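You operate a simulated robot arm through the tools that you are given. There is no shell and no other tool.

You run a simulated robot arm. Do the job below in one go: nothing can be reset, and whatever is moved stays where it is left.

## Task
Push the white, blue and black weights up to the curved lath; add the grey one.
Fine: white at station 2, blue at 3, black at 1: slide them, don't lift; carry the grey one to station 4, up to the lath too.

The check looks at the end state, three seconds after you hand in, the way a careful person would. Anything else that was tipped, shoved, dropped, spilled or broken makes it a failure.

## Robot
A 6-joint arm with a two-finger gripper, fixed in place. Base frame: the origin is at the foot of the arm, x ahead of it, y to its left, z up; the work surface is at about z = 880. Readings come in mm, rad, newtons and seconds.
It reaches about 1298 mm from its shoulder. Its first joint turns from -2.601 to 2.601 rad. Payload 1.57 kg.
Tool frame: the origin (TCP) lies between the finger pads and is the grasp point; the fingertips stand 21 mm ahead of it; z points along the fingers, y is the line along which they close. Largest opening 70 mm; the body of the gripper starts 50 mm behind the TCP.
Orientation is that of the tool frame in the base frame, as a unit quaternion [w, x, y, z]. With the fingers straight down and closing along the base's y, the tool's x points along the base's -x, its y along +y and its z along -z.

## Interface
- The arm moves only by the tool apply_moves. Its argument "moves" is a list of rows, each a list of 2 entries, a list of its own where there are three numbers: the shift along the tool's x, y, z in m, then the turn, a rotation vector about the tool's x, y, z in rad. In form: [[[dx, dy, dz], [ax, ay, az]], ...]. A call has 1 to 20 rows; each row is the pose to reach, as a shift and turn from the pose commanded when the call began, along the tool's axes at that moment. "grip" is the gripper command, from -1 (fully open) to 1 (shut), values between in proportion, set as the call begins (left out, the last holds). Rows are played at 5 a second. More than 50 mm and 0.15 rad between two rows, or a gripper value outside its range, and nothing of the call is played. Where a pose cannot be reached the arm comes as near as it can. A force on the tool above 40 N (or 10 N above the force at the start of the call, whichever is more), or a blocked arm, ends the call early, and 0.2 s more pass. The fingers move at their own pace and stop on an object; they squeeze with about 30 N. The grip force told is the motor's: it shows also when the fingers shut on nothing. Time passes only in rows, and 0.2 s behind the last, so rows that repeat a pose let the fingers close. It gives the time, the measured TCP pose, the force on the tool (base axes), the opening and the grip force at its end, in the units of the frame above (readings bear some noise), with the torque about the TCP (base axes, N m) and any sound that the robot's microphone picked up.
- Cameras (640 x 400 px; columns grow to the right, rows downward): "scene" is fixed at [400.7, 500.8, 1589.7]; the picture's right is [0.36, -0.93, 0.00], its down [-0.91, -0.35, -0.24] and it looks along [0.23, 0.09, -0.97] (base axes); focal length 340 px, centre (320, 200). "wrist" rides on the gripper at [79, 4, -81] in the tool frame; the picture's right is [-0.05, 1.00, 0.00], its down [-0.67, -0.04, -0.75] and it looks along [-0.74, -0.04, 0.67] (tool axes); focal length 256 px, centre (320, 200). There is no depth. A picture from a camera that has moved, and an enlarged one, comes with that camera's place and axes in the base frame and with its lens.
- capture(camera): a new picture of that camera. No time passes.
- raise_lower(by): slides the trunk up (or, below 0, down) by that many mm; the arm rides with it, the base frame stays. It gives what a move gives, with no picture.
- zoom(camera, box): a new picture of the part [left, top, right, bottom] of that camera's present view, enlarged. No time passes.
- job_done(): hands the job in; it is judged then, once.

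Places have to be worked out from the pictures, the camera data and where the tool is seen. Open the gripper and draw the arm clear of the work before you hand the job in, unless the task says otherwise.

The tools are called after ">>>" as name(argument=value, ...) on one line, values as JSON. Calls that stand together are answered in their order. apply_moves: Moves the arm, as the interface text tells. Its arguments: {"type":"object","properties":{"moves":{"type":"array"},"grip":{"type":"number"}},"required":["moves"]} The other tools are called the same way: raise_lower (by) slides the trunk up or down; capture (camera) takes a picture; zoom (camera, box) takes an enlarged picture of a part of a camera's view; job_done () hands the job in.

At the start:

```text
clock: 0.0
tcp_pos: [276.8, 573.7, 1088.7]
orientation: [0.0, 0.0, 1.0, 0.0]
ft_force: [0.0, 0.7, 0.2]
ft_torque: [-0.02, -0.03, 0.03]
grip_width: 70.0
grasp_force: 0.0
trunk travel left (down, up): [-770.0, 200.0]
```

scene: 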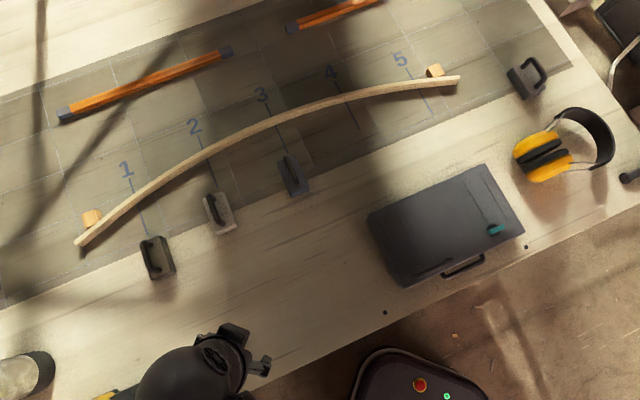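
wrist: 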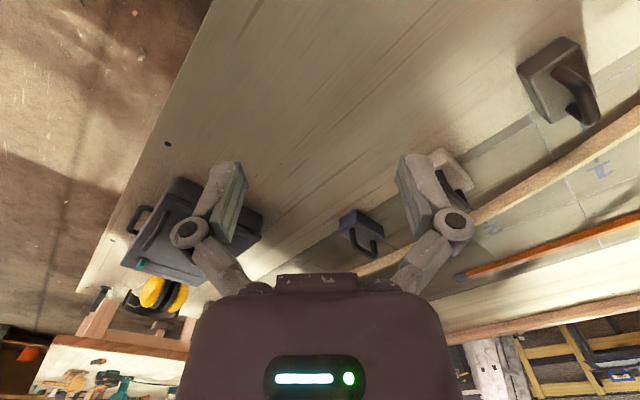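

The scene shows a curved lath with stations 1–5, three weights in front of stations 1–3 and one on the far right. I'll enlarge parts of the scene to identify colours and positions.

>>> zoom(camera="scene", box=[60, 140, 220, 300])

>>> zoom(camera="scene", box=[180, 80, 340, 240])

>>> zoom(camera="scene", box=[300, 40, 480, 150])

>>> zoom(camera="scene", box=[480, 40, 640, 190])

```text
2.50 times, centred on (140, 220) of scene
camera zoom: at [400.7, 500.8, 1589.7], right [0.36, -0.93, 0.0], down [-0.91, -0.35, -0.24], along [0.23, 0.09, -0.97], focal length 849 px, centre (770, 150)
```

zoom: 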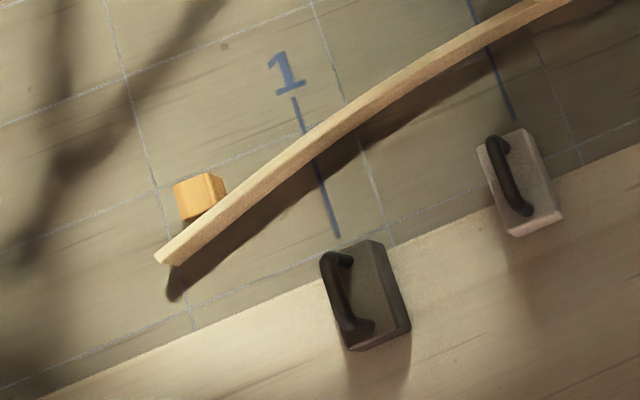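

```text
2.50 times, centred on (260, 160) of scene
camera zoom: at [400.7, 500.8, 1589.7], right [0.36, -0.93, 0.0], down [-0.91, -0.35, -0.24], along [0.23, 0.09, -0.97], focal length 849 px, centre (470, 300)
```

zoom: 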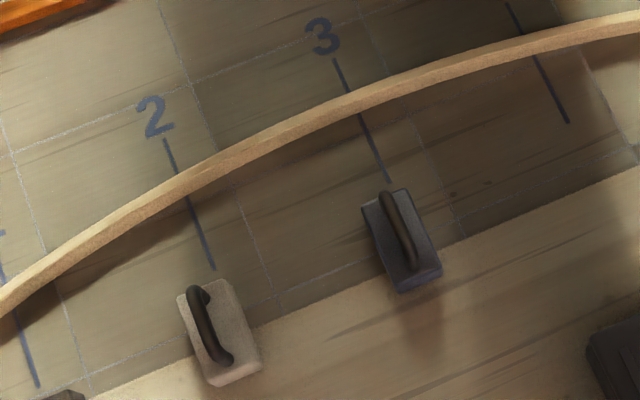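

```text
3.56 times, centred on (390, 95) of scene
camera zoom: at [400.7, 500.8, 1589.7], right [0.36, -0.93, 0.0], down [-0.91, -0.35, -0.24], along [0.23, 0.09, -0.97], focal length 1208 px, centre (71, 573)
```

zoom: 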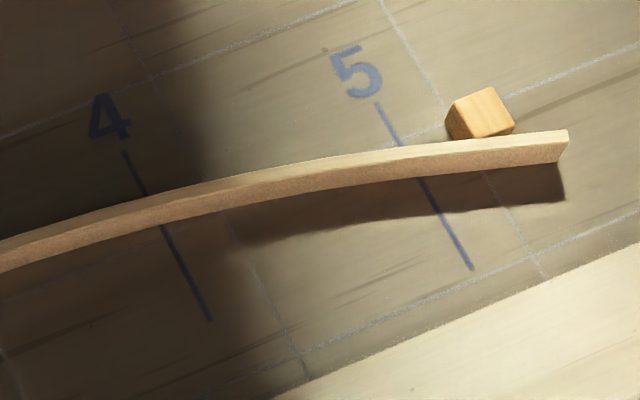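

```text
2.67 times, centred on (560, 115) of scene
camera zoom: at [400.7, 500.8, 1589.7], right [0.36, -0.93, 0.0], down [-0.91, -0.35, -0.24], along [0.23, 0.09, -0.97], focal length 906 px, centre (-320, 427)
```

zoom: 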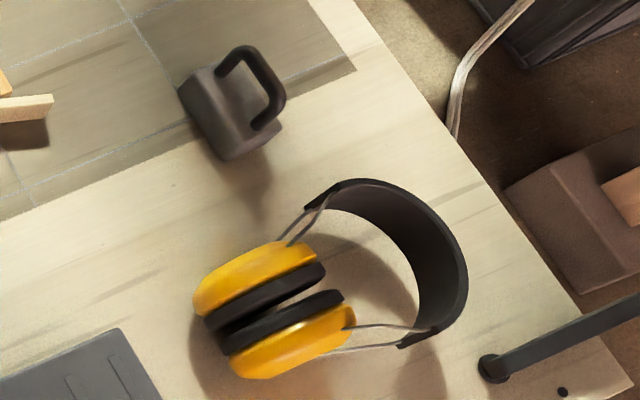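

The three weights sit in front of stations 1 (dark), 2 (light) and 3 (bluish); the bench and station lines run at about 45° to the base axes. I'll turn the tool −45° about its axis in place so the wrist camera looks squarely at the weights and lath.

>>> apply_moves(moves=[[[0, 0, 0], [0, 0, -0.131]], [[0, 0, 0], [0, 0, -0.262]], [[0, 0, 0], [0, 0, -0.393]], [[0, 0, 0], [0, 0, -0.524]], [[0, 0, 0], [0, 0, -0.655]], [[0, 0, 0], [0, 0, -0.785]], [[0, 0, 0], [0, 0, -0.785]]], grip=-1)

>>> capture(camera="wrist")

>>> capture(camera="scene")

```text
clock: 1.6
tcp_pos: [277.4, 574.2, 1090.3]
orientation: [0.0, -0.384, 0.923, -0.001]
ft_force: [-0.8, -0.1, -0.7]
ft_torque: [0.02, -0.02, -0.02]
grip_width: 70.0
grasp_force: 0.1
trunk travel left (down, up): [-770.0, 200.0]
```

```text
taken
camera wrist: at [216.5, 520.6, 1171.7], right [-0.67, 0.74, 0.0], down [0.5, 0.45, 0.74], along [0.55, 0.5, -0.67], focal length 256 px, centre (320, 200)
```

wrist: 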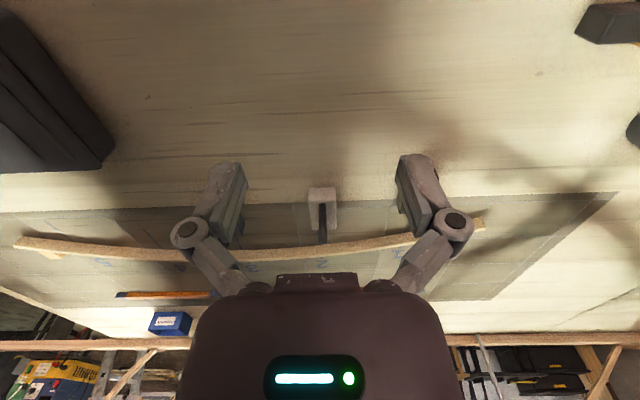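

```text
taken
```

scene: 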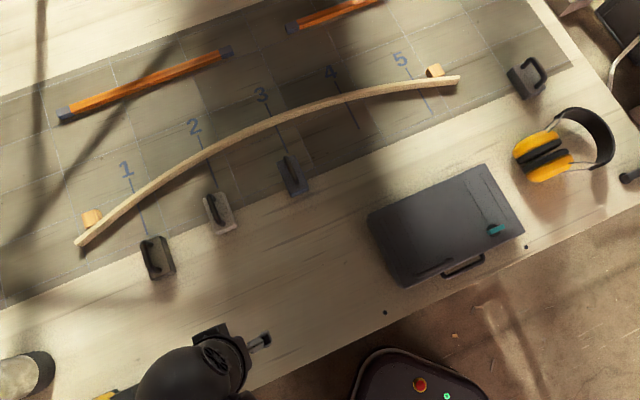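

The wrist view now looks along the station lines with the white weight between the fingers. I'll enlarge each weight.

>>> zoom(camera="wrist", box=[270, 170, 370, 280])

>>> zoom(camera="wrist", box=[540, 0, 640, 160])

```text
3.64 times, centred on (320, 225) of wrist
camera zoom: at [216.5, 520.6, 1171.7], right [-0.67, 0.74, 0.0], down [0.5, 0.45, 0.74], along [0.55, 0.5, -0.67], focal length 931 px, centre (320, 109)
```

zoom: 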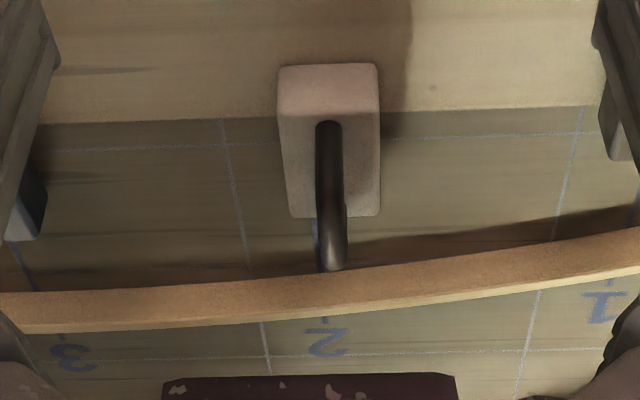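

```text
2.50 times, centred on (590, 80) of wrist
camera zoom: at [216.5, 520.6, 1171.7], right [-0.67, 0.74, 0.0], down [0.5, 0.45, 0.74], along [0.55, 0.5, -0.67], focal length 640 px, centre (-355, 500)
```

zoom: 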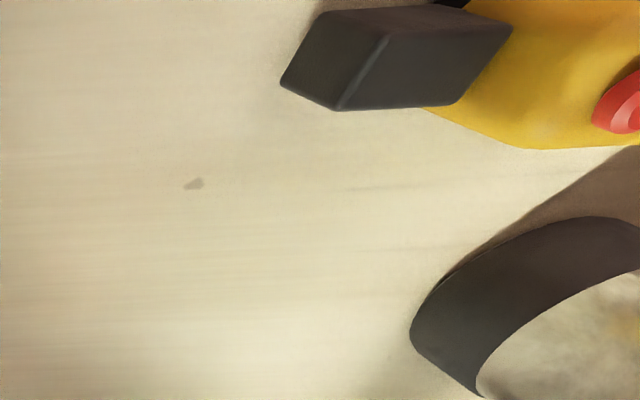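

The white weight is about 44×76×27 mm with a bar handle about 60 mm above the bench, centred near (460, 749), aligned with the station direction. I'll move the tool to just behind and above it for a close look.

>>> apply_moves(moves=[[[-0.036, -0.001, 0.017], [0, 0, 0]], [[-0.072, -0.002, 0.035], [0, 0, 0]], [[-0.108, -0.003, 0.053], [0, 0, 0]], [[-0.145, -0.004, 0.071], [0, 0, 0]], [[-0.1836, -0.0054, 0.0887], [0, 0, 0]], [[-0.1836, -0.0054, 0.0887], [0, 0, 0]], [[-0.1836, -0.0054, 0.0887], [0, 0, 0]]])

>>> capture(camera="wrist")

>>> capture(camera="scene")

```text
clock: 3.2
tcp_pos: [412.1, 705.5, 1089.1]
orientation: [0.0, -0.382, 0.924, 0.001]
ft_force: [0.0, -0.7, 0.6]
ft_torque: [-0.01, -0.02, 0.01]
grip_width: 69.8
grasp_force: 0.0
out of reach, approached as far as the arm can: row 1, 2, 3, 4, 5, 6, 7
trunk travel left (down, up): [-770.0, 200.0]
```

```text
taken
camera wrist: at [351.4, 652.0, 1171.5], right [-0.67, 0.74, 0.0], down [0.5, 0.45, 0.74], along [0.55, 0.5, -0.67], focal length 256 px, centre (320, 200)
```

wrist: 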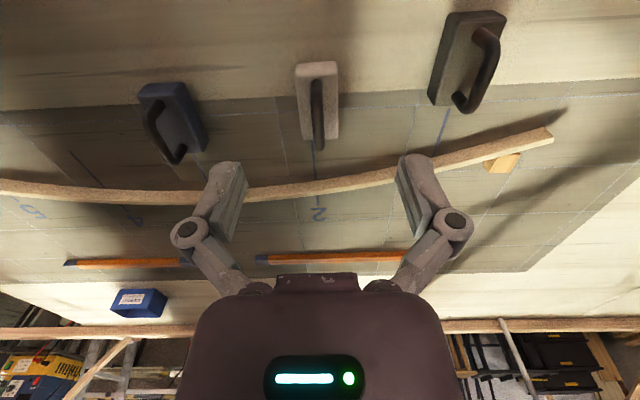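

```text
taken
```

scene: 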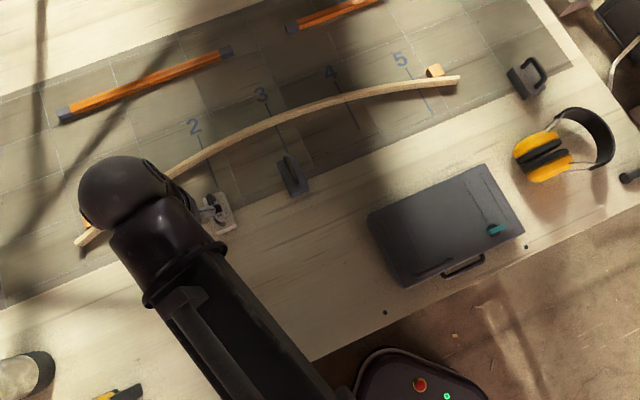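

The arm couldn't go below z≈1089 at the present trunk height (shoulder too high), so the trunk must come down. First I raise the tool so there is room, then lower the trunk.

>>> apply_moves(moves=[[[0, 0, -0.04], [0, 0, 0]], [[0, 0, -0.08], [0, 0, 0]], [[0, 0, -0.12], [0, 0, 0]], [[0, 0, -0.16], [0, 0, 0]], [[0, 0, -0.2], [0, 0, 0]], [[0, 0, -0.2], [0, 0, 0]], [[0, 0, -0.2], [0, 0, 0]]])

```text
clock: 4.8
tcp_pos: [406.3, 699.3, 1090.0]
orientation: [0.0, -0.384, 0.923, 0.0]
ft_force: [-0.2, -0.2, -0.1]
ft_torque: [0.01, -0.01, 0.0]
grip_width: 70.1
grasp_force: 0.0
out of reach, approached as far as the arm can: row 1, 2, 3, 4, 5, 6, 7
trunk travel left (down, up): [-770.0, 200.0]
```

Height stays at 1090 either way, so vertical motion may come mainly from the trunk. I'll test with a small trunk lowering.

>>> raise_lower(by=-40)

```text
clock: 5.6
tcp_pos: [407.6, 699.3, 1049.6]
orientation: [0.0, -0.383, 0.924, 0.0]
ft_force: [-0.4, 1.0, 0.7]
ft_torque: [0.01, 0.01, -0.02]
grip_width: 70.2
grasp_force: 0.1
trunk travel left (down, up): [-730.0, 240.0]
```

The trunk moves the tool down exactly. Now I check whether the arm itself can do a small vertical shift and how well it tracks horizontally.

>>> apply_moves(moves=[[[0, 0, 0.01], [0, 0, 0]], [[0, 0, 0.02], [0, 0, 0]], [[0, 0, 0.02], [0, 0, 0]]])

>>> apply_moves(moves=[[[0.01, 0, 0], [0, 0, 0]], [[0.02, 0, 0], [0, 0, 0]], [[0.02, 0, 0], [0, 0, 0]]])

```text
clock: 6.4
tcp_pos: [406.7, 700.4, 1049.8]
orientation: [-0.001, -0.383, 0.924, 0.0]
ft_force: [0.1, 0.8, -0.2]
ft_torque: [-0.02, -0.01, -0.02]
grip_width: 70.1
grasp_force: 0.0
out of reach, approached as far as the arm can: row 1, 2, 3
trunk travel left (down, up): [-730.0, 240.0]
```

```text
clock: 7.2
tcp_pos: [393.7, 687.4, 1049.3]
orientation: [0.0, -0.383, 0.924, 0.001]
ft_force: [-0.4, -0.4, -0.4]
ft_torque: [-0.01, 0.01, -0.02]
grip_width: 70.1
grasp_force: 0.1
trunk travel left (down, up): [-730.0, 240.0]
```

The arm is planar: horizontal moves track well and height comes from the trunk. Now I take a close wrist view of the weights from here.

>>> capture(camera="wrist")

>>> zoom(camera="wrist", box=[240, 40, 400, 260])

```text
taken
camera wrist: at [332.2, 633.8, 1131.6], right [-0.67, 0.74, 0.0], down [0.5, 0.45, 0.74], along [0.55, 0.5, -0.67], focal length 256 px, centre (320, 200)
```

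wrist: 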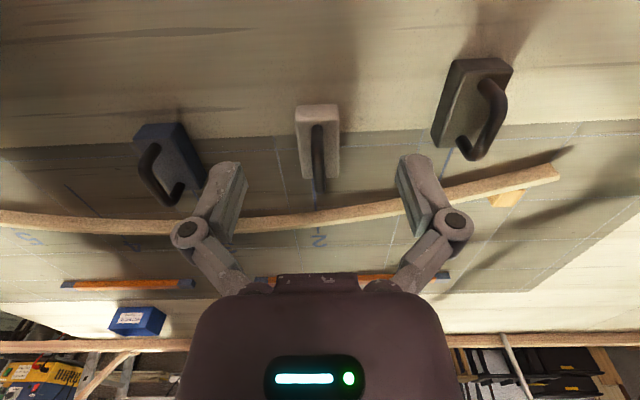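

```text
1.82 times, centred on (320, 150) of wrist
camera zoom: at [332.2, 633.8, 1131.6], right [-0.67, 0.74, 0.0], down [0.5, 0.45, 0.74], along [0.55, 0.5, -0.67], focal length 465 px, centre (320, 291)
```

zoom: 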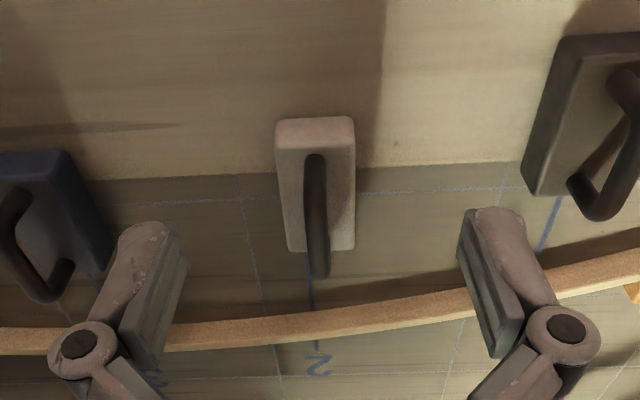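

White's handle is at about s≈−203, m≈826–875 in bench-aligned coordinates, top near z≈948. I'll zoom tighter on the lath edges at each station and the blue weight to fix the lath's front line.

>>> zoom(camera="scene", box=[190, 140, 250, 180])

>>> zoom(camera="scene", box=[255, 100, 315, 140])

>>> zoom(camera="scene", box=[320, 80, 380, 120])

>>> zoom(camera="scene", box=[260, 140, 335, 200])

>>> zoom(camera="wrist", box=[230, 180, 410, 260])

```text
10.00 times, centred on (220, 160) of scene
camera zoom: at [400.7, 500.8, 1589.7], right [0.36, -0.93, 0.0], down [-0.91, -0.35, -0.24], along [0.23, 0.09, -0.97], focal length 3396 px, centre (1320, 600)
```

zoom: 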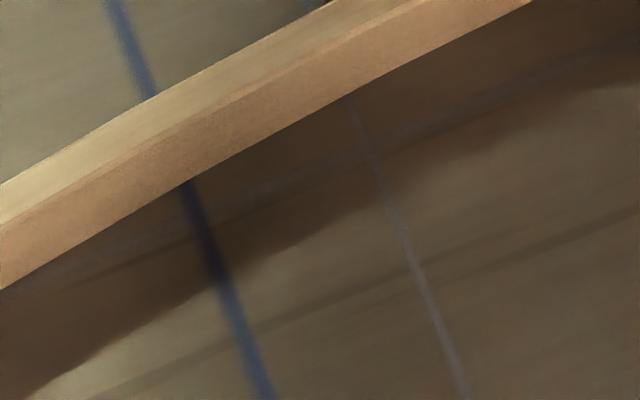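

```text
10.00 times, centred on (285, 120) of scene
camera zoom: at [400.7, 500.8, 1589.7], right [0.36, -0.93, 0.0], down [-0.91, -0.35, -0.24], along [0.23, 0.09, -0.97], focal length 3396 px, centre (670, 1000)
```

zoom: 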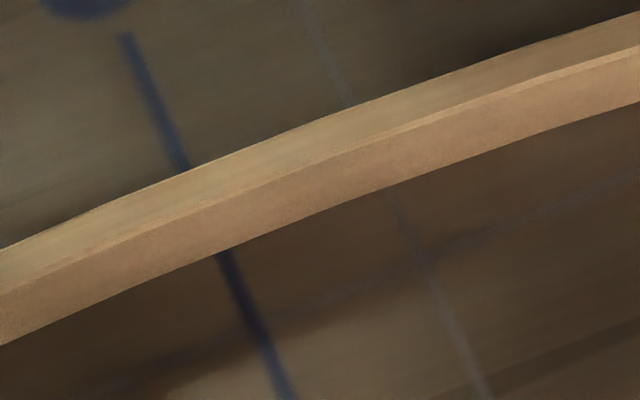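

```text
10.00 times, centred on (350, 100) of scene
camera zoom: at [400.7, 500.8, 1589.7], right [0.36, -0.93, 0.0], down [-0.91, -0.35, -0.24], along [0.23, 0.09, -0.97], focal length 3396 px, centre (20, 1200)
```

zoom: 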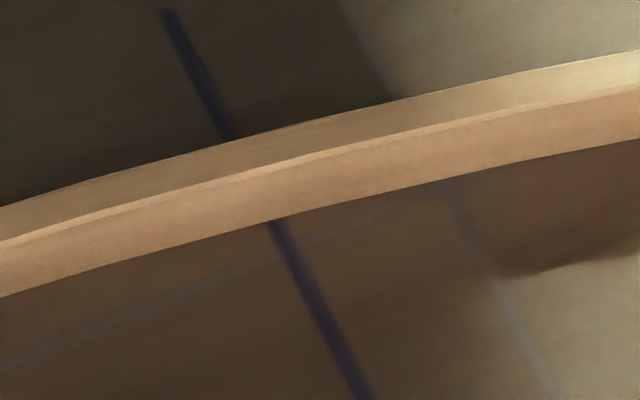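

```text
6.67 times, centred on (298, 170) of scene
camera zoom: at [400.7, 500.8, 1589.7], right [0.36, -0.93, 0.0], down [-0.91, -0.35, -0.24], along [0.23, 0.09, -0.97], focal length 2264 px, centre (470, 400)
```

zoom: 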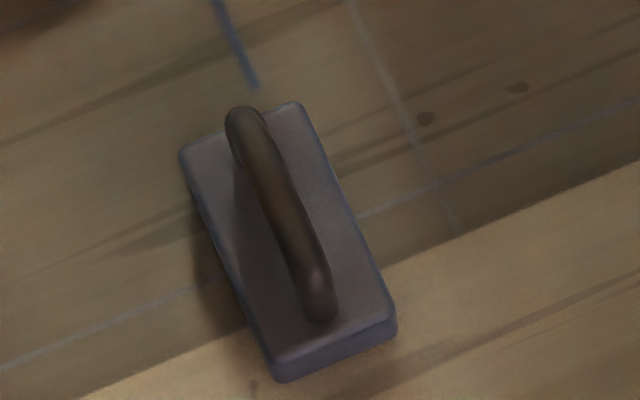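

```text
3.56 times, centred on (320, 220) of wrist
camera zoom: at [332.2, 633.8, 1131.6], right [-0.67, 0.74, 0.0], down [0.5, 0.45, 0.74], along [0.55, 0.5, -0.67], focal length 910 px, centre (320, 129)
```

zoom: 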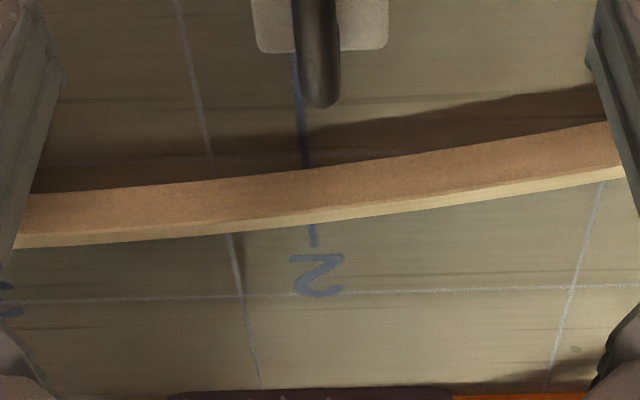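

Lath front at station 2 is m≈986.5, at 3 m≈999.4, at 4 m≈988 (bench-aligned), lath about 24 mm tall, tangent tilted ±8° at stations 2 and 4. I now move above the white weight's handle.

>>> apply_moves(moves=[[[-0.03, -0.0015, 0], [0, 0, 0]], [[-0.06, -0.003, 0], [0, 0, 0]], [[-0.086, -0.005, 0], [0, 0, 0]], [[-0.086, -0.005, 0], [0, 0, 0]], [[-0.086, -0.005, 0], [0, 0, 0]]])

>>> raise_lower(by=-60)

>>> capture(camera="wrist")

>>> zoom(camera="wrist", box=[220, 100, 420, 260])

```text
clock: 8.4
tcp_pos: [457.4, 746.3, 1048.6]
orientation: [0.001, -0.382, 0.924, -0.001]
ft_force: [-0.2, 0.8, -0.2]
ft_torque: [0.01, 0.0, 0.0]
grip_width: 69.6
grasp_force: 0.0
trunk travel left (down, up): [-730.0, 240.0]
```

```text
clock: 9.4
tcp_pos: [456.9, 748.0, 989.4]
orientation: [-0.001, -0.383, 0.924, 0.0]
ft_force: [-0.7, -0.3, -0.1]
ft_torque: [0.01, 0.01, 0.01]
grip_width: 69.9
grasp_force: 0.0
trunk travel left (down, up): [-670.0, 300.0]
```

```text
taken
camera wrist: at [396.3, 694.1, 1071.8], right [-0.67, 0.74, 0.0], down [0.5, 0.45, 0.74], along [0.55, 0.5, -0.67], focal length 256 px, centre (320, 200)
```

wrist: 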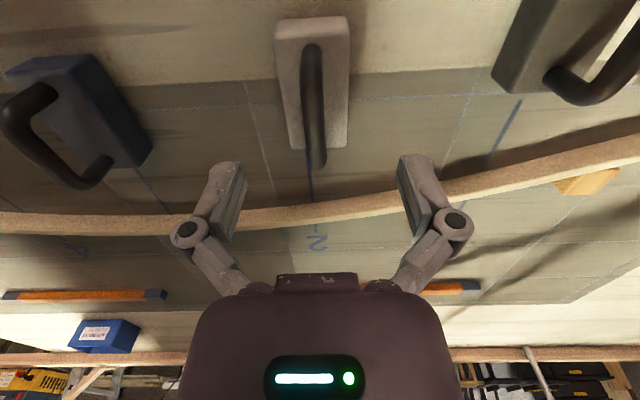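

```text
2.50 times, centred on (320, 180) of wrist
camera zoom: at [396.3, 694.1, 1071.8], right [-0.67, 0.74, 0.0], down [0.5, 0.45, 0.74], along [0.55, 0.5, -0.67], focal length 640 px, centre (320, 250)
```

zoom: 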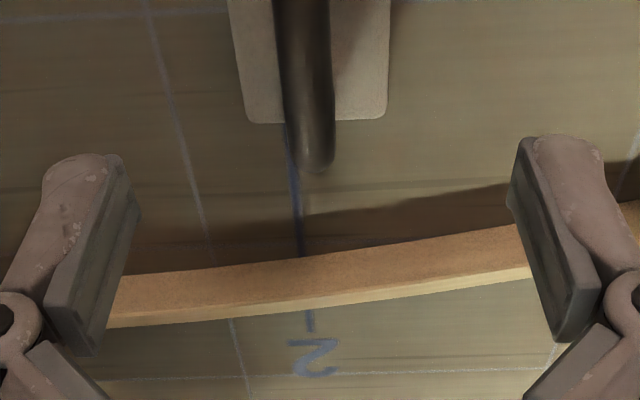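

The handle is about 3 mm to the right (+s) of the finger midline. I shift 3 mm and lower the trunk until the pads are at bar height (TCP z≈938).

>>> apply_moves(moves=[[[0, -0.003, 0], [0, 0, 0]], [[0, -0.003, 0], [0, 0, 0]]])

>>> raise_lower(by=-51)

>>> capture(camera="wrist")

>>> zoom(camera="wrist", box=[200, 60, 440, 210])

```text
clock: 10.0
tcp_pos: [457.4, 745.5, 989.8]
orientation: [-0.001, -0.383, 0.924, 0.0]
ft_force: [0.5, 0.4, -0.1]
ft_torque: [-0.01, -0.02, -0.01]
grip_width: 70.1
grasp_force: 0.1
trunk travel left (down, up): [-670.0, 300.0]
```

```text
clock: 11.0
tcp_pos: [458.6, 745.1, 939.7]
orientation: [0.0, -0.383, 0.924, 0.0]
ft_force: [0.0, 0.5, -0.2]
ft_torque: [-0.01, -0.01, 0.03]
grip_width: 70.0
grasp_force: 0.0
trunk travel left (down, up): [-619.0, 351.0]
```

```text
taken
camera wrist: at [397.6, 691.7, 1020.8], right [-0.67, 0.74, 0.0], down [0.5, 0.45, 0.74], along [0.55, 0.5, -0.67], focal length 256 px, centre (320, 200)
```

wrist: 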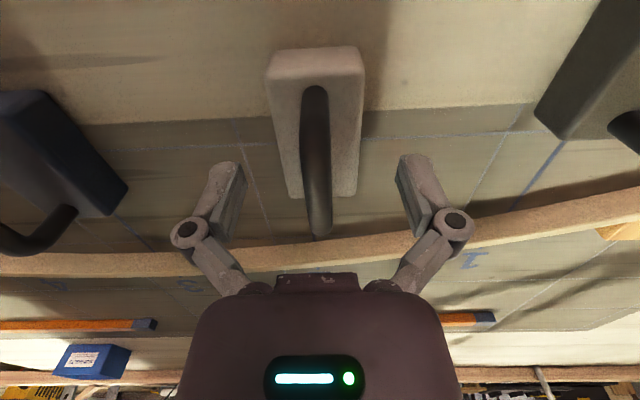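

```text
2.67 times, centred on (320, 135) of wrist
camera zoom: at [397.6, 691.7, 1020.8], right [-0.67, 0.74, 0.0], down [0.5, 0.45, 0.74], along [0.55, 0.5, -0.67], focal length 683 px, centre (320, 373)
```

zoom: 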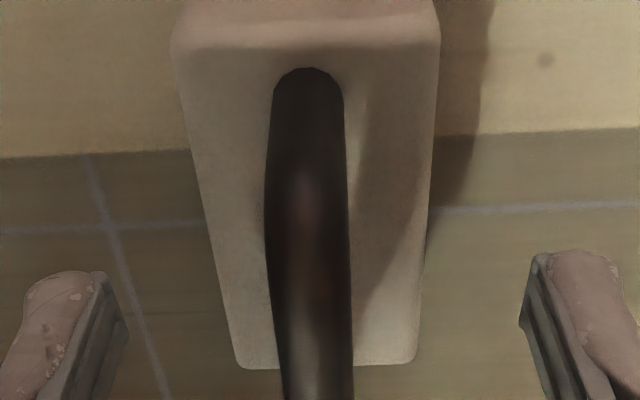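

The bar sits about 2 mm to the +s side of the finger midline. I nudge 2 mm, then close to about 18 mm to check centring before squeezing.

>>> apply_moves(moves=[[[0, -0.002, 0], [0, 0, 0]], [[0, -0.002, 0], [0, 0, 0]]])

>>> apply_moves(moves=[[[0, 0, 0], [0, 0, 0]], [[0, 0, 0], [0, 0, 0]], [[0, 0, 0], [0, 0, 0]]], grip=0.43)

>>> zoom(camera="wrist", box=[240, 120, 400, 220])

```text
clock: 11.6
tcp_pos: [460.5, 743.5, 938.0]
orientation: [0.0, -0.382, 0.924, 0.0]
ft_force: [0.2, -0.1, 0.2]
ft_torque: [0.03, -0.02, 0.01]
grip_width: 70.3
grasp_force: 0.1
trunk travel left (down, up): [-619.0, 351.0]
```

```text
clock: 12.4
tcp_pos: [460.3, 742.8, 938.7]
orientation: [0.0, -0.382, 0.924, 0.0]
ft_force: [-0.6, 0.8, -0.4]
ft_torque: [0.0, -0.03, 0.03]
grip_width: 19.9
grasp_force: 0.1
trunk travel left (down, up): [-619.0, 351.0]
```

```text
4.00 times, centred on (320, 170) of wrist
camera zoom: at [399.4, 690.0, 1020.7], right [-0.67, 0.74, 0.0], down [0.5, 0.45, 0.74], along [0.55, 0.5, -0.67], focal length 1024 px, centre (320, 320)
```

zoom: 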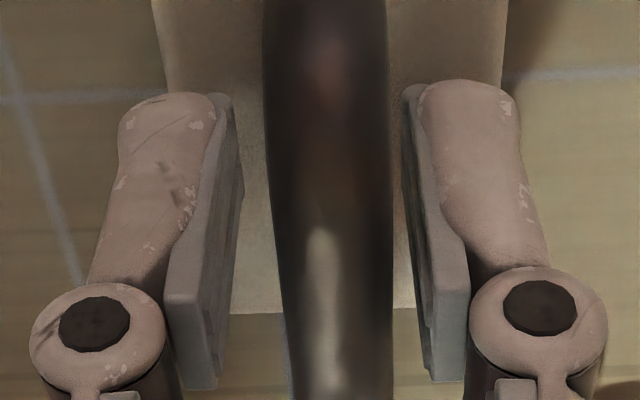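

The bar is centred within 1 mm. Closing the gripper on it now.

>>> apply_moves(moves=[[[0, 0, 0], [0, 0, 0]], [[0, 0, 0], [0, 0, 0]], [[0, 0, 0], [0, 0, 0]]], grip=1)

>>> zoom(camera="wrist", box=[220, 20, 420, 220])

>>> capture(camera="wrist")

```text
clock: 13.2
tcp_pos: [459.3, 742.8, 938.7]
orientation: [0.001, -0.382, 0.924, 0.0]
ft_force: [-2.6, 3.2, 3.3]
ft_torque: [-0.04, 0.05, 0.0]
grip_width: 10.6
grasp_force: 29.4
trunk travel left (down, up): [-619.0, 351.0]
```

```text
2.00 times, centred on (320, 120) of wrist
camera zoom: at [399.0, 690.2, 1020.8], right [-0.67, 0.74, 0.0], down [0.5, 0.45, 0.75], along [0.55, 0.5, -0.67], focal length 512 px, centre (320, 360)
```

zoom: 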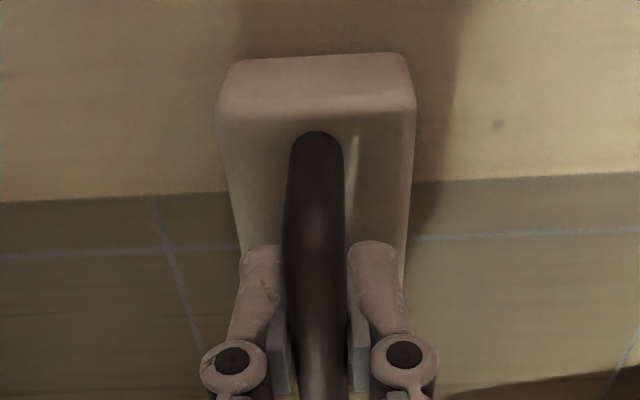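

```text
taken
camera wrist: at [399.0, 690.2, 1020.8], right [-0.67, 0.74, 0.0], down [0.5, 0.45, 0.75], along [0.55, 0.5, -0.67], focal length 256 px, centre (320, 200)
```

wrist: 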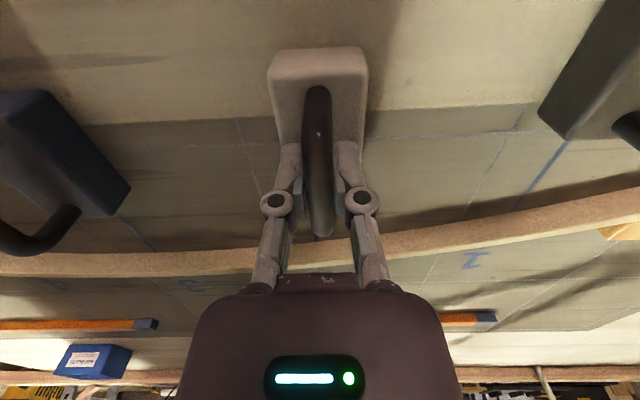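

White is gripped by its bar (10.6 mm) and still on the bench. I slide it toward station 2: +80 mm forward, +14.5 mm sideways, turning 7° so its nose squares up to the lath tangent, stopping about 13 mm short.

>>> apply_moves(moves=[[[-0.008, -0.0015, 0], [0, 0, -0.012]], [[-0.016, -0.003, 0], [0, 0, -0.024]], [[-0.024, -0.0045, 0], [0, 0, -0.037]], [[-0.032, -0.006, 0], [0, 0, -0.049]], [[-0.04, -0.0075, 0], [0, 0, -0.061]], [[-0.048, -0.009, 0], [0, 0, -0.073]], [[-0.056, -0.0105, 0], [0, 0, -0.085]], [[-0.064, -0.012, 0], [0, 0, -0.098]], [[-0.072, -0.0135, 0], [0, 0, -0.11]], [[-0.08, -0.0145, 0], [0, 0, -0.122]], [[-0.08, -0.0145, 0], [0, 0, -0.122]], [[-0.08, -0.0145, 0], [0, 0, -0.122]]])

>>> capture(camera="scene")

>>> capture(camera="wrist")

>>> zoom(camera="wrist", box=[220, 60, 420, 260])

```text
clock: 15.8
tcp_pos: [526.9, 791.3, 936.7]
orientation: [0.0, -0.438, 0.899, 0.0]
ft_force: [-0.1, 0.9, -1.8]
ft_torque: [-0.07, 0.04, 0.0]
grip_width: 10.4
grasp_force: 30.1
trunk travel left (down, up): [-619.0, 351.0]
```

```text
taken
```

scene: 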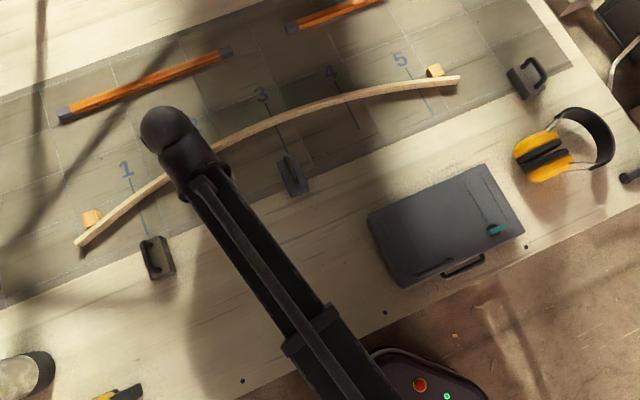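

```text
taken
camera wrist: at [472.3, 730.8, 1020.4], right [-0.75, 0.66, 0.0], down [0.44, 0.5, 0.74], along [0.49, 0.56, -0.67], focal length 256 px, centre (320, 200)
```

wrist: 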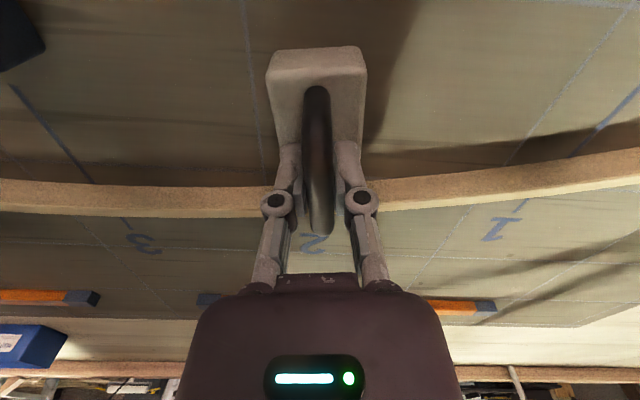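

```text
2.00 times, centred on (320, 160) of wrist
camera zoom: at [472.3, 730.8, 1020.4], right [-0.75, 0.66, 0.0], down [0.44, 0.5, 0.74], along [0.49, 0.56, -0.67], focal length 512 px, centre (320, 280)
```

zoom: 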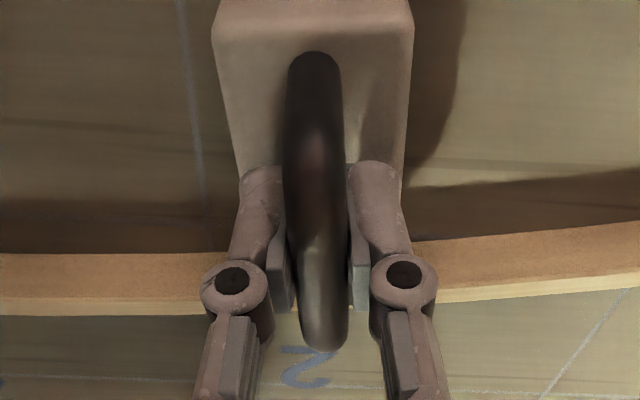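

The slide tracked well with small forces; I estimate the nose is about 11 mm from the lath. I creep 7 mm further, and check forces.

>>> apply_moves(moves=[[[-0.002, -0.0005, 0], [0, 0, 0]], [[-0.004, -0.001, 0], [0, 0, 0]], [[-0.0055, -0.0015, 0], [0, 0, 0]], [[-0.0068, -0.0018, 0], [0, 0, 0]], [[-0.0068, -0.0018, 0], [0, 0, 0]]])

>>> zoom(camera="wrist", box=[220, 60, 420, 260])

```text
clock: 17.0
tcp_pos: [533.4, 795.7, 938.2]
orientation: [0.001, -0.438, 0.899, 0.0]
ft_force: [-2.0, -0.2, 1.1]
ft_torque: [0.0, 0.02, -0.01]
grip_width: 10.4
grasp_force: 29.8
trunk travel left (down, up): [-619.0, 351.0]
```

```text
2.00 times, centred on (320, 160) of wrist
camera zoom: at [479.6, 735.4, 1020.4], right [-0.75, 0.66, 0.0], down [0.44, 0.5, 0.74], along [0.49, 0.56, -0.67], focal length 512 px, centre (320, 280)
```

zoom: 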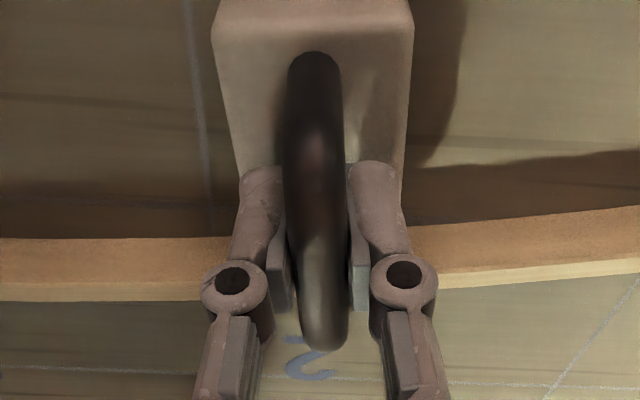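

Forces remain ~2 N, no contact yet. I estimate a remaining gap of ~4–7 mm, so I creep 2 mm and read the force.

>>> apply_moves(moves=[[[-0.001, -0.0001, 0], [0, 0, 0]], [[-0.002, -0.0002, 0], [0, 0, 0]], [[-0.002, -0.0002, 0], [0, 0, 0]]])

```text
clock: 17.8
tcp_pos: [535.4, 796.7, 937.9]
orientation: [-0.001, -0.438, 0.899, 0.0]
ft_force: [-0.4, -2.2, -1.1]
ft_torque: [0.02, 0.01, -0.02]
grip_width: 10.6
grasp_force: 30.1
trunk travel left (down, up): [-619.0, 351.0]
```

Still only ~2 N. Another 1.5 mm, then read again.

>>> apply_moves(moves=[[[-0.00075, -0.0001, 0], [0, 0, 0]], [[-0.0015, -0.0002, 0], [0, 0, 0]], [[-0.0015, -0.0002, 0], [0, 0, 0]]])

>>> zoom(camera="wrist", box=[220, 100, 420, 260])

```text
clock: 18.6
tcp_pos: [535.6, 797.3, 937.7]
orientation: [0.0, -0.439, 0.899, -0.001]
ft_force: [-2.6, 0.1, 0.2]
ft_torque: [-0.07, 0.05, 0.04]
grip_width: 10.4
grasp_force: 29.9
trunk travel left (down, up): [-619.0, 351.0]
```

```text
2.50 times, centred on (320, 180) of wrist
camera zoom: at [481.9, 737.7, 1020.4], right [-0.75, 0.66, 0.0], down [0.44, 0.5, 0.74], along [0.49, 0.56, -0.67], focal length 640 px, centre (320, 250)
```

zoom: 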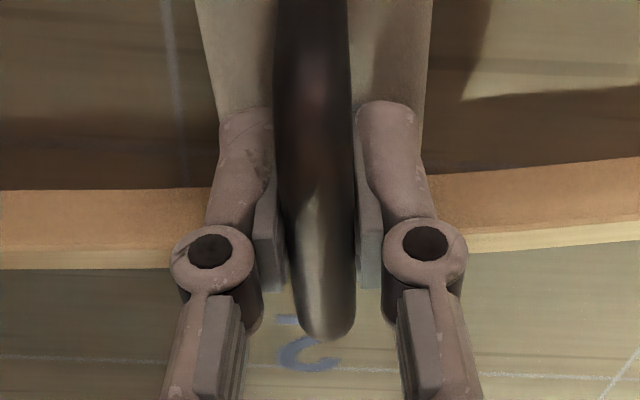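

No clear contact yet (≈2.6 N). Another 1 mm.

>>> apply_moves(moves=[[[-0.0005, 0, 0], [0, 0, 0]], [[-0.001, -0.0001, 0], [0, 0, 0]], [[-0.001, -0.0001, 0], [0, 0, 0]]])

```text
clock: 19.4
tcp_pos: [535.6, 798.3, 938.2]
orientation: [-0.001, -0.439, 0.899, 0.0]
ft_force: [-1.3, -2.1, 0.1]
ft_torque: [-0.04, -0.01, 0.07]
grip_width: 10.6
grasp_force: 29.9
trunk travel left (down, up): [-619.0, 351.0]
```

Resisting force along the push is ~2.5 N, roughly friction level. One more millimetre.

>>> apply_moves(moves=[[[-0.0005, 0, 0], [0, 0, 0]], [[-0.001, -0.0001, 0], [0, 0, 0]], [[-0.001, -0.0001, 0], [0, 0, 0]]])

>>> zoom(camera="wrist", box=[240, 130, 400, 230])

```text
clock: 20.2
tcp_pos: [535.4, 798.7, 938.1]
orientation: [-0.001, -0.438, 0.899, -0.001]
ft_force: [-4.7, -9.6, 0.0]
ft_torque: [-0.36, 0.22, 0.14]
grip_width: 10.7
grasp_force: 29.9
trunk travel left (down, up): [-619.0, 351.0]
```

```text
4.00 times, centred on (320, 180) of wrist
camera zoom: at [482.3, 738.2, 1020.8], right [-0.75, 0.66, 0.0], down [0.44, 0.5, 0.74], along [0.49, 0.56, -0.67], focal length 1024 px, centre (320, 280)
```

zoom: 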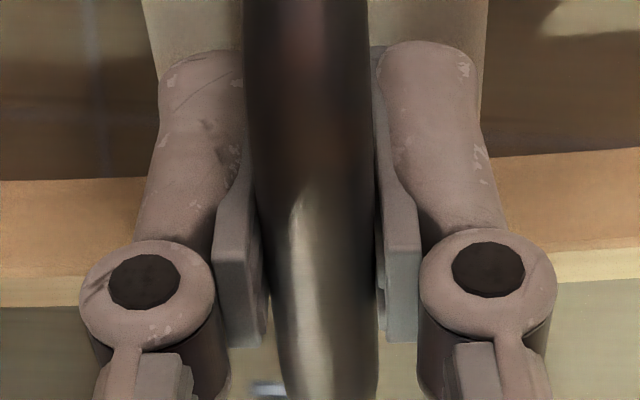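

Resisting force jumped to ~10.5 N with torque: the nose has touched the lath. I open the gripper here and then raise the trunk clear.

>>> apply_moves(moves=[[[0, 0, 0], [0, 0, 0]], [[0, 0, 0], [0, 0, 0]], [[0, 0, 0], [0, 0, 0]]], grip=-0.3)

>>> raise_lower(by=60)

>>> zoom(camera="wrist", box=[220, 20, 420, 220])

>>> capture(camera="wrist")

```text
clock: 21.0
tcp_pos: [536.2, 799.5, 937.8]
orientation: [0.0, -0.438, 0.899, 0.0]
ft_force: [0.0, -0.2, -0.6]
ft_torque: [0.0, 0.01, 0.01]
grip_width: 45.3
grasp_force: 0.2
trunk travel left (down, up): [-619.0, 351.0]
```

```text
clock: 22.0
tcp_pos: [535.7, 798.6, 998.5]
orientation: [0.001, -0.439, 0.899, -0.001]
ft_force: [-0.6, 0.0, 0.3]
ft_torque: [0.01, 0.02, 0.02]
grip_width: 45.4
grasp_force: 0.1
trunk travel left (down, up): [-679.0, 291.0]
```

```text
2.00 times, centred on (320, 120) of wrist
camera zoom: at [482.5, 739.0, 1080.5], right [-0.75, 0.66, 0.0], down [0.44, 0.5, 0.74], along [0.49, 0.56, -0.67], focal length 512 px, centre (320, 360)
```

zoom: 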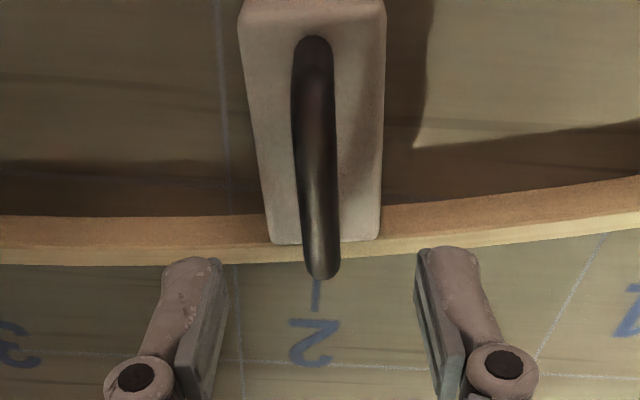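

```text
taken
camera wrist: at [482.5, 739.0, 1080.5], right [-0.75, 0.66, 0.0], down [0.44, 0.5, 0.74], along [0.49, 0.56, -0.67], focal length 256 px, centre (320, 200)
```

wrist: 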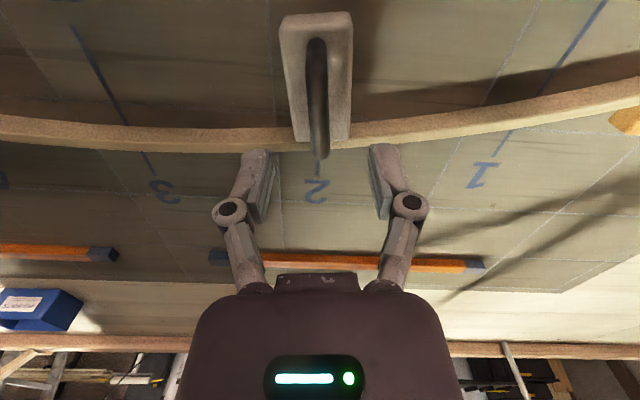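

White is now at the lath in line with station 2. I'll zoom closely on the contact edge.

>>> zoom(camera="wrist", box=[280, 110, 360, 160])

```text
8.00 times, centred on (320, 135) of wrist
camera zoom: at [482.5, 739.0, 1080.5], right [-0.75, 0.66, 0.0], down [0.44, 0.5, 0.74], along [0.49, 0.56, -0.67], focal length 2048 px, centre (320, 720)
```

zoom: 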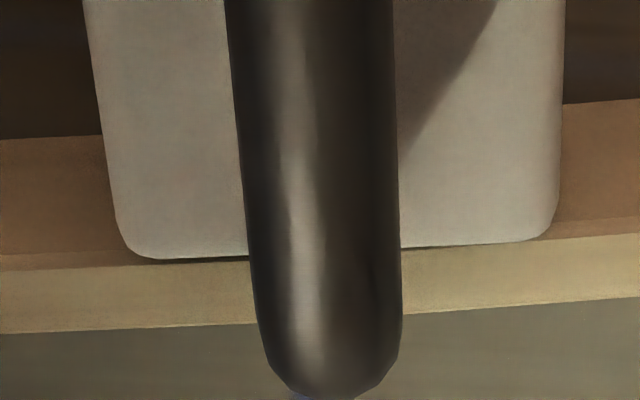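

White is flush with the lath, nose at s≈−192 (station 2 at ≈−191.7). Next is blue: its centre is at s≈−33.4, m≈864.7, unrotated; I move above its handle and straighten the tool yaw.

>>> apply_moves(moves=[[[0.017, -0.0239, 0], [0, 0, 0.02]], [[0.034, -0.0479, 0], [0, 0, 0.04]], [[0.051, -0.0718, 0], [0, 0, 0.061]], [[0.068, -0.0957, 0], [0, 0, 0.081]], [[0.085, -0.1197, 0], [0, 0, 0.102]], [[0.1023, -0.1436, 0], [0, 0, 0.122]], [[0.1023, -0.1436, 0], [0, 0, 0.122]], [[0.1023, -0.1436, 0], [0, 0, 0.122]]], grip=-1)

>>> capture(camera="wrist")

>>> zoom(camera="wrist", box=[220, 20, 420, 220])

>>> capture(camera="scene")

```text
clock: 23.8
tcp_pos: [585.9, 629.7, 998.5]
orientation: [0.0, -0.382, 0.924, 0.0]
ft_force: [-1.0, 1.0, -0.6]
ft_torque: [-0.05, -0.01, 0.02]
grip_width: 69.8
grasp_force: 0.1
trunk travel left (down, up): [-679.0, 291.0]
```

```text
taken
camera wrist: at [525.4, 575.1, 1080.7], right [-0.67, 0.74, 0.0], down [0.5, 0.45, 0.74], along [0.55, 0.5, -0.67], focal length 256 px, centre (320, 200)
```

wrist: 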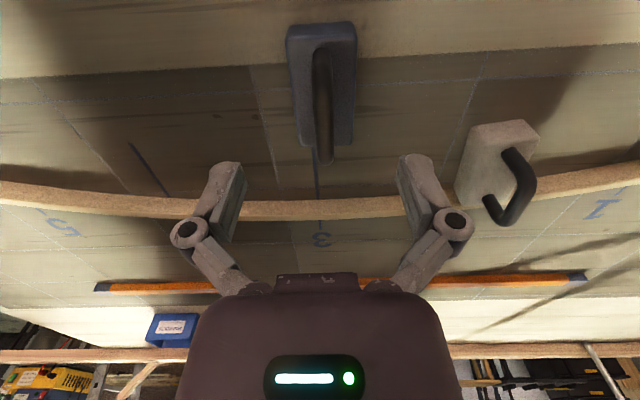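

```text
2.00 times, centred on (320, 120) of wrist
camera zoom: at [525.4, 575.1, 1080.7], right [-0.67, 0.74, 0.0], down [0.5, 0.45, 0.74], along [0.55, 0.5, -0.67], focal length 512 px, centre (320, 360)
```

zoom: 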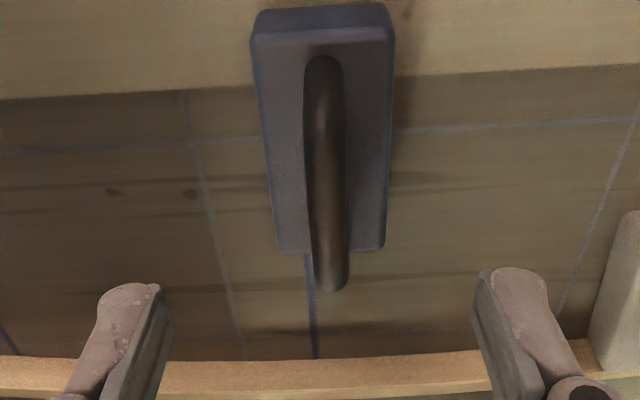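

```text
taken
```

scene: 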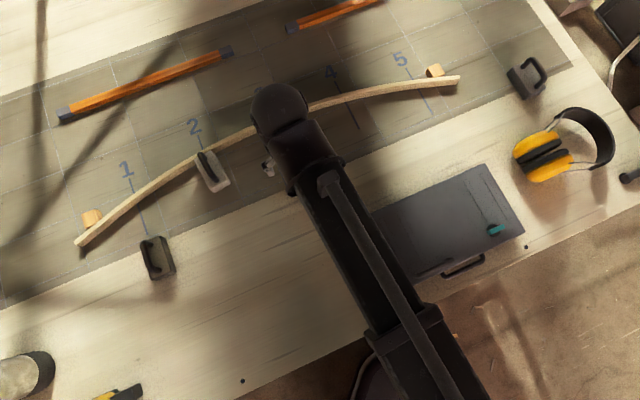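

Blue's handle is at s≈−33.4, and the tool is aligned with it within a millimetre. Lowering the trunk 60 mm and closing partway to check centring.

>>> raise_lower(by=-60)

>>> apply_moves(moves=[[[0, 0, 0], [0, 0, 0]], [[0, 0, 0], [0, 0, 0]], [[0, 0, 0], [0, 0, 0]]], grip=0.35)

>>> zoom(camera="wrist", box=[240, 120, 400, 220])

```text
clock: 24.8
tcp_pos: [583.3, 629.4, 939.5]
orientation: [-0.001, -0.382, 0.924, 0.0]
ft_force: [0.1, 0.2, -0.5]
ft_torque: [-0.04, -0.02, 0.02]
grip_width: 70.2
grasp_force: 0.1
trunk travel left (down, up): [-619.0, 351.0]
```

```text
clock: 25.6
tcp_pos: [586.4, 628.9, 937.3]
orientation: [0.001, -0.383, 0.924, 0.0]
ft_force: [-1.0, -0.4, -1.0]
ft_torque: [0.03, 0.0, 0.01]
grip_width: 22.8
grasp_force: 0.1
trunk travel left (down, up): [-619.0, 351.0]
```

```text
4.00 times, centred on (320, 170) of wrist
camera zoom: at [525.4, 575.1, 1020.7], right [-0.67, 0.74, 0.0], down [0.5, 0.45, 0.74], along [0.55, 0.5, -0.67], focal length 1024 px, centre (320, 320)
```

zoom: 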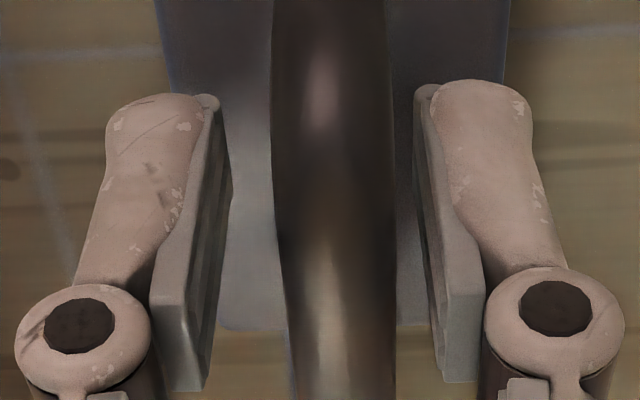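

The bar is about 1 mm off the midline; I nudge 1 mm and then close firmly.

>>> apply_moves(moves=[[[0, 0.001, 0], [0, 0, 0]], [[0, 0.001, 0], [0, 0, 0]]])

>>> apply_moves(moves=[[[0, 0, 0], [0, 0, 0]], [[0, 0, 0], [0, 0, 0]], [[0, 0, 0], [0, 0, 0]]], grip=1)

>>> zoom(camera="wrist", box=[220, 20, 420, 220])

```text
clock: 26.2
tcp_pos: [585.0, 628.9, 937.7]
orientation: [0.0, -0.383, 0.924, 0.001]
ft_force: [-0.2, 0.3, -0.3]
ft_torque: [-0.01, 0.06, 0.01]
grip_width: 22.9
grasp_force: 0.0
trunk travel left (down, up): [-619.0, 351.0]
```

```text
clock: 27.0
tcp_pos: [585.9, 629.1, 937.8]
orientation: [0.001, -0.383, 0.924, 0.0]
ft_force: [-2.1, 3.4, 2.1]
ft_torque: [-0.01, 0.0, 0.01]
grip_width: 10.6
grasp_force: 30.1
trunk travel left (down, up): [-619.0, 351.0]
```

```text
2.00 times, centred on (320, 120) of wrist
camera zoom: at [524.5, 576.3, 1020.8], right [-0.67, 0.74, 0.0], down [0.5, 0.45, 0.75], along [0.55, 0.5, -0.67], focal length 512 px, centre (320, 360)
```

zoom: 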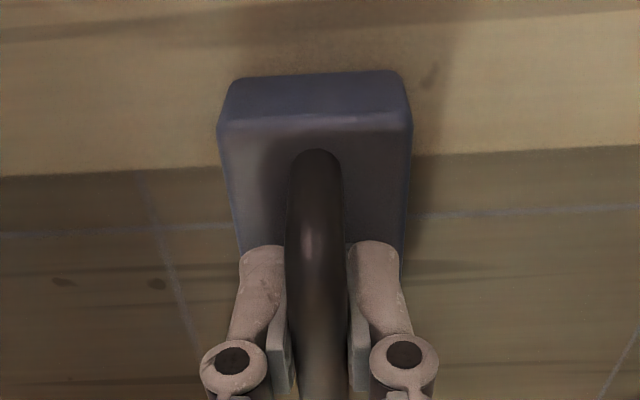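

Blue is gripped (10.6 mm), nose about 96 mm from the lath. I slide it 84 mm forward and 11 mm right toward station 3.

>>> apply_moves(moves=[[[-0.008, -0.0011, 0], [0, 0, 0]], [[-0.016, -0.0022, 0], [0, 0, 0]], [[-0.024, -0.0033, 0], [0, 0, 0]], [[-0.032, -0.0044, 0], [0, 0, 0]], [[-0.04, -0.0055, 0], [0, 0, 0]], [[-0.049, -0.0066, 0], [0, 0, 0]], [[-0.058, -0.0077, 0], [0, 0, 0]], [[-0.067, -0.0088, 0], [0, 0, 0]], [[-0.076, -0.01, 0], [0, 0, 0]], [[-0.084, -0.0112, 0], [0, 0, 0]], [[-0.084, -0.0112, 0], [0, 0, 0]], [[-0.084, -0.0112, 0], [0, 0, 0]]])

>>> capture(camera="wrist")

>>> zoom(camera="wrist", box=[220, 60, 420, 260])

```text
clock: 29.6
tcp_pos: [652.9, 681.5, 938.7]
orientation: [0.001, -0.382, 0.924, 0.0]
ft_force: [0.7, -0.4, 0.1]
ft_torque: [-0.22, 0.19, 0.0]
grip_width: 10.3
grasp_force: 29.3
trunk travel left (down, up): [-619.0, 351.0]
```

```text
taken
camera wrist: at [592.1, 628.2, 1020.7], right [-0.67, 0.74, 0.0], down [0.5, 0.45, 0.74], along [0.55, 0.5, -0.67], focal length 256 px, centre (320, 200)
```

wrist: 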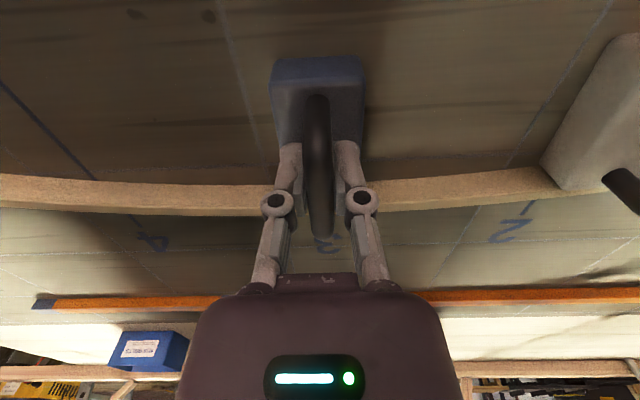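

```text
2.00 times, centred on (320, 160) of wrist
camera zoom: at [592.1, 628.2, 1020.7], right [-0.67, 0.74, 0.0], down [0.5, 0.45, 0.74], along [0.55, 0.5, -0.67], focal length 512 px, centre (320, 280)
```

zoom: 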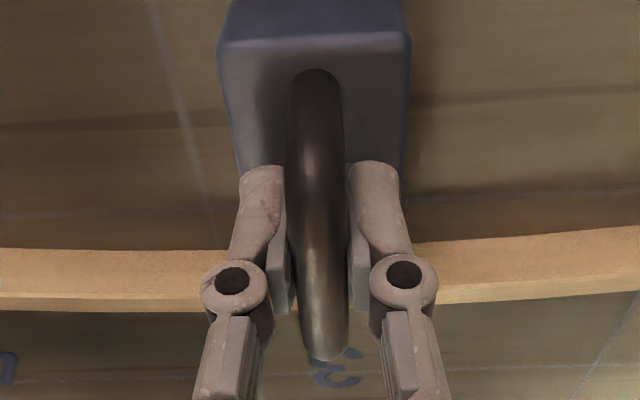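

Blue is about 10–12 mm from the lath and centred at s≈−22. Creeping 6 mm.

>>> apply_moves(moves=[[[-0.002, 0, 0], [0, 0, 0]], [[-0.004, 0, 0], [0, 0, 0]], [[-0.006, 0, 0], [0, 0, 0]], [[-0.006, 0, 0], [0, 0, 0]]])

>>> apply_moves(moves=[[[-0.001, 0, 0], [0, 0, 0]], [[-0.002, 0, 0], [0, 0, 0]], [[-0.002, 0, 0], [0, 0, 0]]])

```text
clock: 30.6
tcp_pos: [656.4, 683.8, 938.4]
orientation: [-0.001, -0.383, 0.924, 0.0]
ft_force: [-2.6, -0.6, -0.2]
ft_torque: [-0.02, 0.0, 0.03]
grip_width: 10.7
grasp_force: 29.7
trunk travel left (down, up): [-619.0, 351.0]
```

```text
clock: 31.4
tcp_pos: [657.7, 684.7, 938.0]
orientation: [0.0, -0.383, 0.924, 0.0]
ft_force: [-2.3, -4.1, 0.7]
ft_torque: [-0.08, 0.09, -0.13]
grip_width: 10.5
grasp_force: 30.3
trunk travel left (down, up): [-619.0, 351.0]
```

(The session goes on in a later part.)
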